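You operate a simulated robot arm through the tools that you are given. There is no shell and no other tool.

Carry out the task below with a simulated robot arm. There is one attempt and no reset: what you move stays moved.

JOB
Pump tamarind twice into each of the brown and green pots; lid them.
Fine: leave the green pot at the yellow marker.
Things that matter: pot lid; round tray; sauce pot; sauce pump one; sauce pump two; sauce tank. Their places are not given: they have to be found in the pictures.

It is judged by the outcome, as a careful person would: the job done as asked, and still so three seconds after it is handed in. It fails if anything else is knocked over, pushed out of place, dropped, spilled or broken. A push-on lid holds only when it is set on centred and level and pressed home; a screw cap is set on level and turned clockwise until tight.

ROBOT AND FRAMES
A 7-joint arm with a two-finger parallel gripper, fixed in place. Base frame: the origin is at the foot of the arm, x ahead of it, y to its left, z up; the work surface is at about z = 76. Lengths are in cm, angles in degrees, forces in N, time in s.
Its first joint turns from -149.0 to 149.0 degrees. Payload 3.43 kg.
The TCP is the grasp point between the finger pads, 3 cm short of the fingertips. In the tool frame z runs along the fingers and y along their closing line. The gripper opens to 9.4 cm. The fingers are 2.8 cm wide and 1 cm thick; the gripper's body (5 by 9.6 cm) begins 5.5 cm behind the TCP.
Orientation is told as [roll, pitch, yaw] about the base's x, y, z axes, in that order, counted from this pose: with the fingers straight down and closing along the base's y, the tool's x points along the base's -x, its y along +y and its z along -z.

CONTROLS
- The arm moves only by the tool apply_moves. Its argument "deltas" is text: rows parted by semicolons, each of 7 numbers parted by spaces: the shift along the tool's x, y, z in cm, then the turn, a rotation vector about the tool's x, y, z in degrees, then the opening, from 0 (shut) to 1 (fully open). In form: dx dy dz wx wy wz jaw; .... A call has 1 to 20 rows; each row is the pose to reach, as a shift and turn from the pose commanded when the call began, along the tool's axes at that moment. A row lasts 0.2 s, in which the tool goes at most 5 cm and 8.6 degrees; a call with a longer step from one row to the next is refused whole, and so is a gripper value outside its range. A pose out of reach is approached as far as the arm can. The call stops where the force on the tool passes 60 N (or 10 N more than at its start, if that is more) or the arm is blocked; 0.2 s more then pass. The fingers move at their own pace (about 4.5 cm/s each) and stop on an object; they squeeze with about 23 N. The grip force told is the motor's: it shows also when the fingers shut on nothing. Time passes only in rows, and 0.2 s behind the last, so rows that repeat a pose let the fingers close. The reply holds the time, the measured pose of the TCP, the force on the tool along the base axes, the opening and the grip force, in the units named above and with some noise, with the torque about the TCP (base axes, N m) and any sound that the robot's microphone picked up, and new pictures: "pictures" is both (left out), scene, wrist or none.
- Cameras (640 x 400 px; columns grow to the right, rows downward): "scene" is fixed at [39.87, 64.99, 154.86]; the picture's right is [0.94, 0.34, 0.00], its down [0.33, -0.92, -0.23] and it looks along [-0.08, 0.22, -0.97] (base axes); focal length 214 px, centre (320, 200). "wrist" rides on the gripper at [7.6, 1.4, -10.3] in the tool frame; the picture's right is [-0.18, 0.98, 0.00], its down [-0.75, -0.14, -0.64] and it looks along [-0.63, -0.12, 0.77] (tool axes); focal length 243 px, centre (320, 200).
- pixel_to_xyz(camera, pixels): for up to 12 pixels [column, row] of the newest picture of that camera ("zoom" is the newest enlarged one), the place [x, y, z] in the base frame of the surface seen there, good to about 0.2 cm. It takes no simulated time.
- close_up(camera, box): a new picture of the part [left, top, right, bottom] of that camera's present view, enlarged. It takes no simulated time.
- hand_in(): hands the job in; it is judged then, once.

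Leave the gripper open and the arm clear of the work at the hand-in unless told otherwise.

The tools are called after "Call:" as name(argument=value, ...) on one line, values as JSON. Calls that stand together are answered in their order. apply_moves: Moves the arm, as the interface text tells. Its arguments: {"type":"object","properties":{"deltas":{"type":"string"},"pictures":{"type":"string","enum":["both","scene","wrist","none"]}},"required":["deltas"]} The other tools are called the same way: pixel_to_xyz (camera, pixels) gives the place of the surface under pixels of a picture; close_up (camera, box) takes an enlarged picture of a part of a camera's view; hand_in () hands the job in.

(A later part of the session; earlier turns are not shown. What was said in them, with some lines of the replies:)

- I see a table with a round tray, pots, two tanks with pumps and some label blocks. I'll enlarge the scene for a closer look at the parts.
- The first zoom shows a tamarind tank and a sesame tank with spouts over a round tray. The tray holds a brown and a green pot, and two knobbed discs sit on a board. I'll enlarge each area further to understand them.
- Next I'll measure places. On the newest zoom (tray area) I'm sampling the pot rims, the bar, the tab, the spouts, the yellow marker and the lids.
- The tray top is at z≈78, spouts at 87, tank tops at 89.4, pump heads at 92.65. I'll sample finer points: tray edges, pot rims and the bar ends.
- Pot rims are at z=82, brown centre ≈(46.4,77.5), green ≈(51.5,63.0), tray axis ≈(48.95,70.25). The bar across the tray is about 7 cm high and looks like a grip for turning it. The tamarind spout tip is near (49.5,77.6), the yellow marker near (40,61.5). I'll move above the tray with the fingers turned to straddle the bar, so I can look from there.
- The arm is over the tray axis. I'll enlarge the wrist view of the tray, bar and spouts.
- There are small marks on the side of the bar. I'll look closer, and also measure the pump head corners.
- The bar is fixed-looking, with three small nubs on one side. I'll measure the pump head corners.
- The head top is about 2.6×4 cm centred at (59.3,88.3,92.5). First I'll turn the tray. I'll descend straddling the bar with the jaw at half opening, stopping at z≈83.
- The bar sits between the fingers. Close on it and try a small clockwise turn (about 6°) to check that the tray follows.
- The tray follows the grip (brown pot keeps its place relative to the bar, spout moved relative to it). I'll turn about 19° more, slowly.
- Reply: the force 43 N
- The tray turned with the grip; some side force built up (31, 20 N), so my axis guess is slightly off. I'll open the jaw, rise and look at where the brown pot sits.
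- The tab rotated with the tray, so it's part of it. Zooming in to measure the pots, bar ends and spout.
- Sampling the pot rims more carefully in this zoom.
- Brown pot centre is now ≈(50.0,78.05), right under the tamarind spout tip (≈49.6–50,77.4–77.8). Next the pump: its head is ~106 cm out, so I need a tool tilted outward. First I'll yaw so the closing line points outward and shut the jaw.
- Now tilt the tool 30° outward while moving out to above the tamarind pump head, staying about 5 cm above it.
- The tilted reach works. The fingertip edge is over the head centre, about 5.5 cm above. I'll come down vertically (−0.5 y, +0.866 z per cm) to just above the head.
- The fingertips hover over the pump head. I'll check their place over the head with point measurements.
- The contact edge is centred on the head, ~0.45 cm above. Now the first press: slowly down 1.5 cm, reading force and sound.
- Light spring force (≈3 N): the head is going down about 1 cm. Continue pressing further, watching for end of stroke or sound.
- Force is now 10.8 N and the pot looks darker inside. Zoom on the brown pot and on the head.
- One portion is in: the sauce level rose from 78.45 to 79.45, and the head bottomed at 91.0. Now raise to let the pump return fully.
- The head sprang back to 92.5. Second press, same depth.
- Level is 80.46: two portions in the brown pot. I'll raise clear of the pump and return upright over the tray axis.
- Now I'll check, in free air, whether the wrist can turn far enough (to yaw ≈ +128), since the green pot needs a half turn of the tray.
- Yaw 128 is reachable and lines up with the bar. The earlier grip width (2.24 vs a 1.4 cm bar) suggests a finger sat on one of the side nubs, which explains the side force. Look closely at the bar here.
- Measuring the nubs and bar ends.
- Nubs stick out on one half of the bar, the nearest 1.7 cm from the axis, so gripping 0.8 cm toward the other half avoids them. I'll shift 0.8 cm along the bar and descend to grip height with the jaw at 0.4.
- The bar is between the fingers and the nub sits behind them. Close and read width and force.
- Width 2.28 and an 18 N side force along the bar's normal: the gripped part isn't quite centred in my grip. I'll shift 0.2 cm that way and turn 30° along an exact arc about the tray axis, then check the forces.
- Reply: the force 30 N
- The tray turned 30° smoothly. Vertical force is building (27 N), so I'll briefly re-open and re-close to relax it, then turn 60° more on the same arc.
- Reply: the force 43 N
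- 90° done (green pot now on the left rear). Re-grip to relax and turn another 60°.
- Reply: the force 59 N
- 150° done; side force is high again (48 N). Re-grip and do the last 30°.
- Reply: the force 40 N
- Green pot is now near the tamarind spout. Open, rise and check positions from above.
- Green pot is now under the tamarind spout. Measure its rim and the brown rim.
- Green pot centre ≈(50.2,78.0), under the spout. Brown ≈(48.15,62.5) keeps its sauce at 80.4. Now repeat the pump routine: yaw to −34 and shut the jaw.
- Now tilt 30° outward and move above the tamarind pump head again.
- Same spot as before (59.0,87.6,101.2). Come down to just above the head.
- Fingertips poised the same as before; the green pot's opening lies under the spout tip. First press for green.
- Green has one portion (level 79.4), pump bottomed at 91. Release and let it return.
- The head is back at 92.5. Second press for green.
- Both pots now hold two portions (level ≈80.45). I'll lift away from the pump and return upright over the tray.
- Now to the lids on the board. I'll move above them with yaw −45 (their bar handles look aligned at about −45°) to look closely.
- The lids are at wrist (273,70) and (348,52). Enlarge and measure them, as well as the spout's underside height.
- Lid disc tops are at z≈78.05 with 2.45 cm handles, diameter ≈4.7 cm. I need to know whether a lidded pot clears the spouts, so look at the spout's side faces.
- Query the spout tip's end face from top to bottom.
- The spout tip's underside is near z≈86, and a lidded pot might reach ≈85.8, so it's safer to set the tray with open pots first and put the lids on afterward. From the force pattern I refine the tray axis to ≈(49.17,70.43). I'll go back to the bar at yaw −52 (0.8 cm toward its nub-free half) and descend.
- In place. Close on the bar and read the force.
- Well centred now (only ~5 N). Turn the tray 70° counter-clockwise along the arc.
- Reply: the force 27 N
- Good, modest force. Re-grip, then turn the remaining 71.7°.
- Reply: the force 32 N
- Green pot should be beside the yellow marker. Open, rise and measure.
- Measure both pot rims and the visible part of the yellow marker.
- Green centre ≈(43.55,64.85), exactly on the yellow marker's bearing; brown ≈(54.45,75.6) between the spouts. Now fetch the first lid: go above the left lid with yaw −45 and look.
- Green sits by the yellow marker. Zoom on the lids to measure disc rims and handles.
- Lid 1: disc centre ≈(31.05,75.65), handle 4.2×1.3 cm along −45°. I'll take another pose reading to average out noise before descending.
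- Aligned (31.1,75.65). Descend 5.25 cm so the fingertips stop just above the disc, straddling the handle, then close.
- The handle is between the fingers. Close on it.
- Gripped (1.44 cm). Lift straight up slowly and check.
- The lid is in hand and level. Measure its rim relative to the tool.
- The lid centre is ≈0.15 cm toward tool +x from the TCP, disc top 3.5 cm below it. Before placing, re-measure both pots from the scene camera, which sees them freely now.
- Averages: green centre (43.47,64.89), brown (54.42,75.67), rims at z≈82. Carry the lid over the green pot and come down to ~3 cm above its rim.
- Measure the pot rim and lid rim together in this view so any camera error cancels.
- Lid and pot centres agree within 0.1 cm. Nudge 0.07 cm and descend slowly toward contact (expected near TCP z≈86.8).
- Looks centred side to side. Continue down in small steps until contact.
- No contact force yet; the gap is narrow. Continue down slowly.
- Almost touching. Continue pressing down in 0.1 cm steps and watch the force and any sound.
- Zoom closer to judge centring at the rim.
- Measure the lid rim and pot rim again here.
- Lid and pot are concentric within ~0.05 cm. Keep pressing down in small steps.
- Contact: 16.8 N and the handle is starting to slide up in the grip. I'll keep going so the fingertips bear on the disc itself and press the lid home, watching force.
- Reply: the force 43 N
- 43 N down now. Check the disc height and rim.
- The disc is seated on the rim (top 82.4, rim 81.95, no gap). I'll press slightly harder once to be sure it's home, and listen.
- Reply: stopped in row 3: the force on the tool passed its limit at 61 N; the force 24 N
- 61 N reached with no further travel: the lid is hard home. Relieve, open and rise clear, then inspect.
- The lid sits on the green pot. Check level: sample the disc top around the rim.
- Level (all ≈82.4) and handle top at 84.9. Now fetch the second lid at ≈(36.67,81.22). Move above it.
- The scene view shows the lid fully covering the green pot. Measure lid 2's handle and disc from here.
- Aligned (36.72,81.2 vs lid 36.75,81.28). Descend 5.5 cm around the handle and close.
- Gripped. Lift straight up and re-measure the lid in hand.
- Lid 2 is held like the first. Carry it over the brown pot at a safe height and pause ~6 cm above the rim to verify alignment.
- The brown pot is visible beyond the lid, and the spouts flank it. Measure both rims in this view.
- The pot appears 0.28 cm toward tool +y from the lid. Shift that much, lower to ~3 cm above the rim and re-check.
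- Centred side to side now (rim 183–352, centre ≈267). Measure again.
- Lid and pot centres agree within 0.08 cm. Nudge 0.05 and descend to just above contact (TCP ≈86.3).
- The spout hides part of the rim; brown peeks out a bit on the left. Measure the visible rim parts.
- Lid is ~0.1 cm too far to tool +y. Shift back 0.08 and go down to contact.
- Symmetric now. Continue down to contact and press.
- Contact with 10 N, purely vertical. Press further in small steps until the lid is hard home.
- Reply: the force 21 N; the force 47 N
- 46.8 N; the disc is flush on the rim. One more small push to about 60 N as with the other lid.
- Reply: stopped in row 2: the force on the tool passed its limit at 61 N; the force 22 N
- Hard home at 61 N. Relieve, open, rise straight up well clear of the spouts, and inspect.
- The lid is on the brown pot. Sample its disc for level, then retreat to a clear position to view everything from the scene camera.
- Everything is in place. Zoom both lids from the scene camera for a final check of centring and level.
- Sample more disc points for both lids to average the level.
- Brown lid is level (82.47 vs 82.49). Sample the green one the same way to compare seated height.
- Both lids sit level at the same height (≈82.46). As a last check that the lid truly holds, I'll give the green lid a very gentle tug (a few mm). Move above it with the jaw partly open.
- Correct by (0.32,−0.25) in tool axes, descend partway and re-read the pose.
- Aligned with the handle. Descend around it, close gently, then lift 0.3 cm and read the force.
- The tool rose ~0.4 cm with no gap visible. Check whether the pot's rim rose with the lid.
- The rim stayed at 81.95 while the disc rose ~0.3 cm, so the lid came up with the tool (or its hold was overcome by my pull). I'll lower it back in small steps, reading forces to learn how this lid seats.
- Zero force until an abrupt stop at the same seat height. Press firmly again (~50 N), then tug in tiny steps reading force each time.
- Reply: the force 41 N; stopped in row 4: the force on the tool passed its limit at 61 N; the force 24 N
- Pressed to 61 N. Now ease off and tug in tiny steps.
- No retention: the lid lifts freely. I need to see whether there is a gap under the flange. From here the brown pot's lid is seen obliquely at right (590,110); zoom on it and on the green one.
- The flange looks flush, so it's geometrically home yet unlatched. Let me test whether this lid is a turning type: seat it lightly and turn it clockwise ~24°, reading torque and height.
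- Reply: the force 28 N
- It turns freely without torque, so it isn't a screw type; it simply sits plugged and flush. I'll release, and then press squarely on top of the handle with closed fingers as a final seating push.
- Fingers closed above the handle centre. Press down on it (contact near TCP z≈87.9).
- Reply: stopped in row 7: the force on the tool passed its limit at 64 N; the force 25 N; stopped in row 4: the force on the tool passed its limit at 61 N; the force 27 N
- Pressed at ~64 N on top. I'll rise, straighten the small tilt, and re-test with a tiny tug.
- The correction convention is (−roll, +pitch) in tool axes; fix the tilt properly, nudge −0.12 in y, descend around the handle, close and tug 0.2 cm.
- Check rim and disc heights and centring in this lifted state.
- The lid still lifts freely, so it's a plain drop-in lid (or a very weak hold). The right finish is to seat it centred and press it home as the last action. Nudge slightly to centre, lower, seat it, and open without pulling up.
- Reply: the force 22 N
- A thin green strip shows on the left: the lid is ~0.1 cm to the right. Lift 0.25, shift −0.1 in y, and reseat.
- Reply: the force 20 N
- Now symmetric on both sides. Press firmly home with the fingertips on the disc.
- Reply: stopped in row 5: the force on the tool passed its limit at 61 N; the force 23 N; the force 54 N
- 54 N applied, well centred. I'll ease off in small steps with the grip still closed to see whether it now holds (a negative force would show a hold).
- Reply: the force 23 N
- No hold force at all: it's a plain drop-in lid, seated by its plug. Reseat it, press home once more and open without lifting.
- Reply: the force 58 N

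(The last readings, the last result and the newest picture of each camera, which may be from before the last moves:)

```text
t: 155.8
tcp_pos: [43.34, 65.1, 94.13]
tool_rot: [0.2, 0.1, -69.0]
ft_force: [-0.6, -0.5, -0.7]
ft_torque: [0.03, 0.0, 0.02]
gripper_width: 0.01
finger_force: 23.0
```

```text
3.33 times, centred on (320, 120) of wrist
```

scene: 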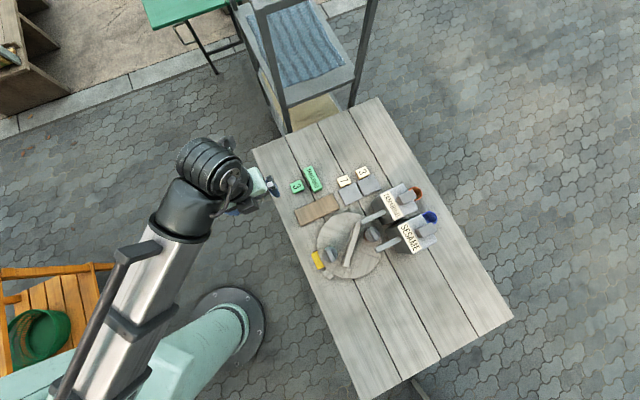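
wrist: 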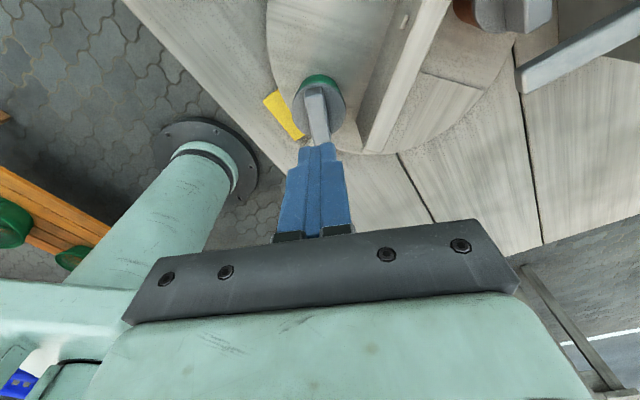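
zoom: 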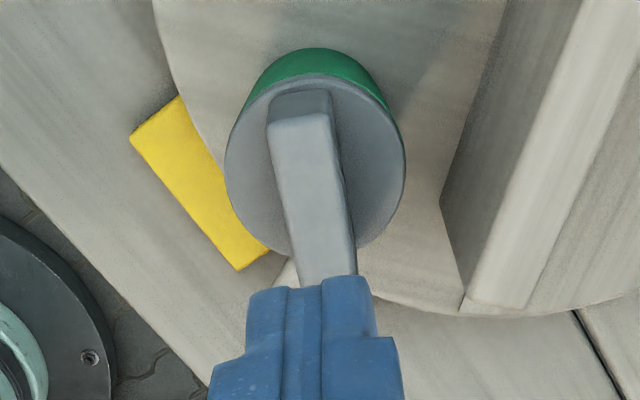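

Seated. Retreat up and away with the gripper open, then do the final scene check.

Call:
apply_moves(deltas="0 0 -4 0 0 0 0; 0 0 -8 0 0 0 0.2; 1.5 -2 -11 0 0 0 0.5; 4 -5 -13 0 0 0 0.8; 6.5 -8.5 -14 0 0 0 1; 9 -12 -14 0 0 0 1; 11.5 -15.5 -14 0 0 0 1; 13.1 -17.8 -14 0 0 0 1; 13.1 -17.8 -14 0 0 0 1; 13.1 -17.8 -14 0 0 0 1")

Call:
close_up(camera="scene", box=[270, 150, 450, 290])

Call:
close_up(camera="scene", box=[310, 220, 390, 275])

```text
t: 158.0
tcp_pos: [21.95, 70.87, 107.97]
tool_rot: [0.3, 0.1, -69.0]
ft_force: [0.1, -0.5, -0.3]
ft_torque: [0.0, 0.0, -0.02]
gripper_width: 9.41
finger_force: 0.0
```

scene: 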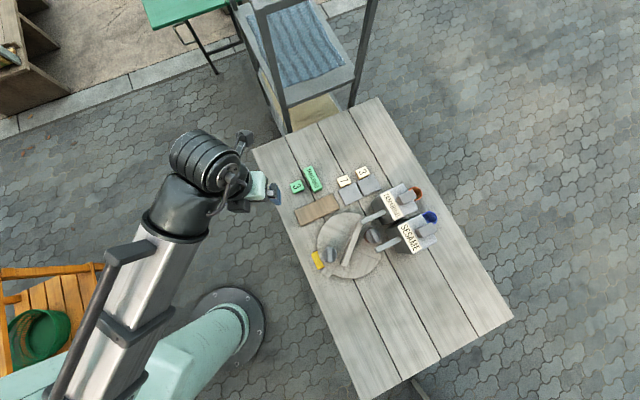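
wrist: 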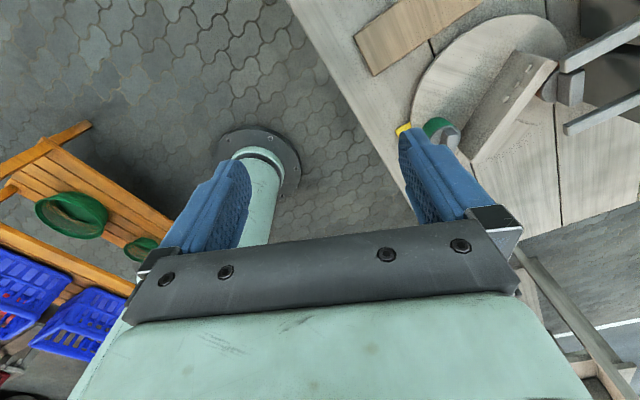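

```text
2.86 times, centred on (360, 220) of scene
```

zoom: 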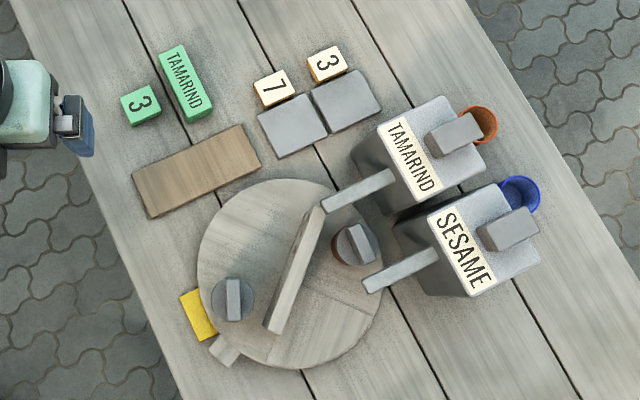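

```text
7.27 times, centred on (350, 248) of scene
```

zoom: 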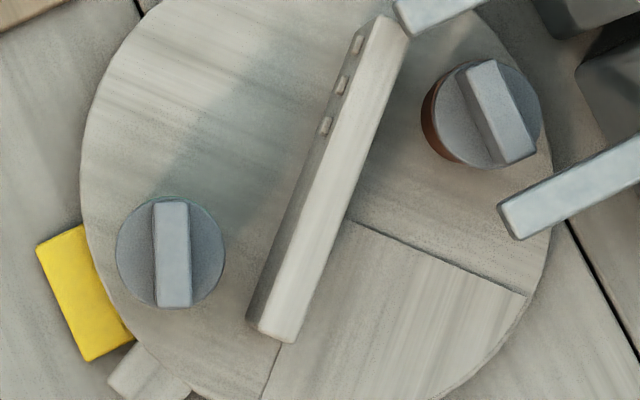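

Verify the green pot's final position and the lids' heights.

Call:
pixel_to_xyz(camera="zoom", pixels=[[118, 252], [222, 250], [168, 200], [172, 306], [135, 230], [210, 230], [205, 285], [140, 285], [172, 255]])

Call:
pixel_to_xyz(camera="zoom", pixels=[[440, 115], [535, 110], [500, 65], [480, 162], [450, 90], [520, 85], [470, 150], [497, 110], [40, 243], [85, 225], [88, 358], [132, 335]])

```text
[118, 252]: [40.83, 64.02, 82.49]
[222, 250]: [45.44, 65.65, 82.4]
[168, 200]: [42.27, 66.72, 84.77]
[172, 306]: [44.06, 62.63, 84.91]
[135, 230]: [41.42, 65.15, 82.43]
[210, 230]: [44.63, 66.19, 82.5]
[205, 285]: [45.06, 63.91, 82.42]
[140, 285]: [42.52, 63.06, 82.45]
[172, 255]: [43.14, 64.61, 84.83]
```

```text
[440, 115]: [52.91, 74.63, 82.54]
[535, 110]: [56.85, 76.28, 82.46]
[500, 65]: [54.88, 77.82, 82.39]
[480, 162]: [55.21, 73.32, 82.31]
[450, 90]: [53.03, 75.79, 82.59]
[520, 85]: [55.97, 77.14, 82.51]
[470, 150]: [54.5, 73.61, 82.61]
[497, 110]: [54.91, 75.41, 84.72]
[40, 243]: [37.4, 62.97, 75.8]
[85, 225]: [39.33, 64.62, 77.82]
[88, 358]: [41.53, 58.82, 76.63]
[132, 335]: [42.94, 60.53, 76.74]
```

Green pot is at ≈−136° from the tray axis, and the yellow marker is at −135.6°, so it sits at the marker. Both lids are level at ≈82.45–82.5, seated and centred. Each pot got two tamarind portions, nothing else moved, the gripper is open and the arm is clear. Handing in.

Call:
hand_in()

```text
The job is handed in.
```

I handed in the job with each pot holding two pumps of tamarind and a lid. The green pot is at the yellow marker. I don't have the judge's result.

- **Sauce:** the level in each pot rose about 1 cm per press, from 78.4 to about 80.45 cm after two presses. Nothing spilled that I could see.
- **Lids:** both are centred to about 0.1 cm, level, and were pressed down with about 60 N until they would not go further. I tugged the green lid to check it, and it lifted off with almost no resistance. It also turned freely, so it doesn't screw on. I took both to be plain drop-in lids, but if they were meant to snap on, they have not latched. I pressed the green one down again afterwards and did not tug the brown one.
- **Green pot:** it sits within about 1° of the marker as seen from the centre of the tray. The tray may have turned 1–3° while I was pressing on the lids.
- **Everything else:** the sesame pump, the orange and blue pots and the label blocks look untouched. The gripper is open and the arm is clear of the work.
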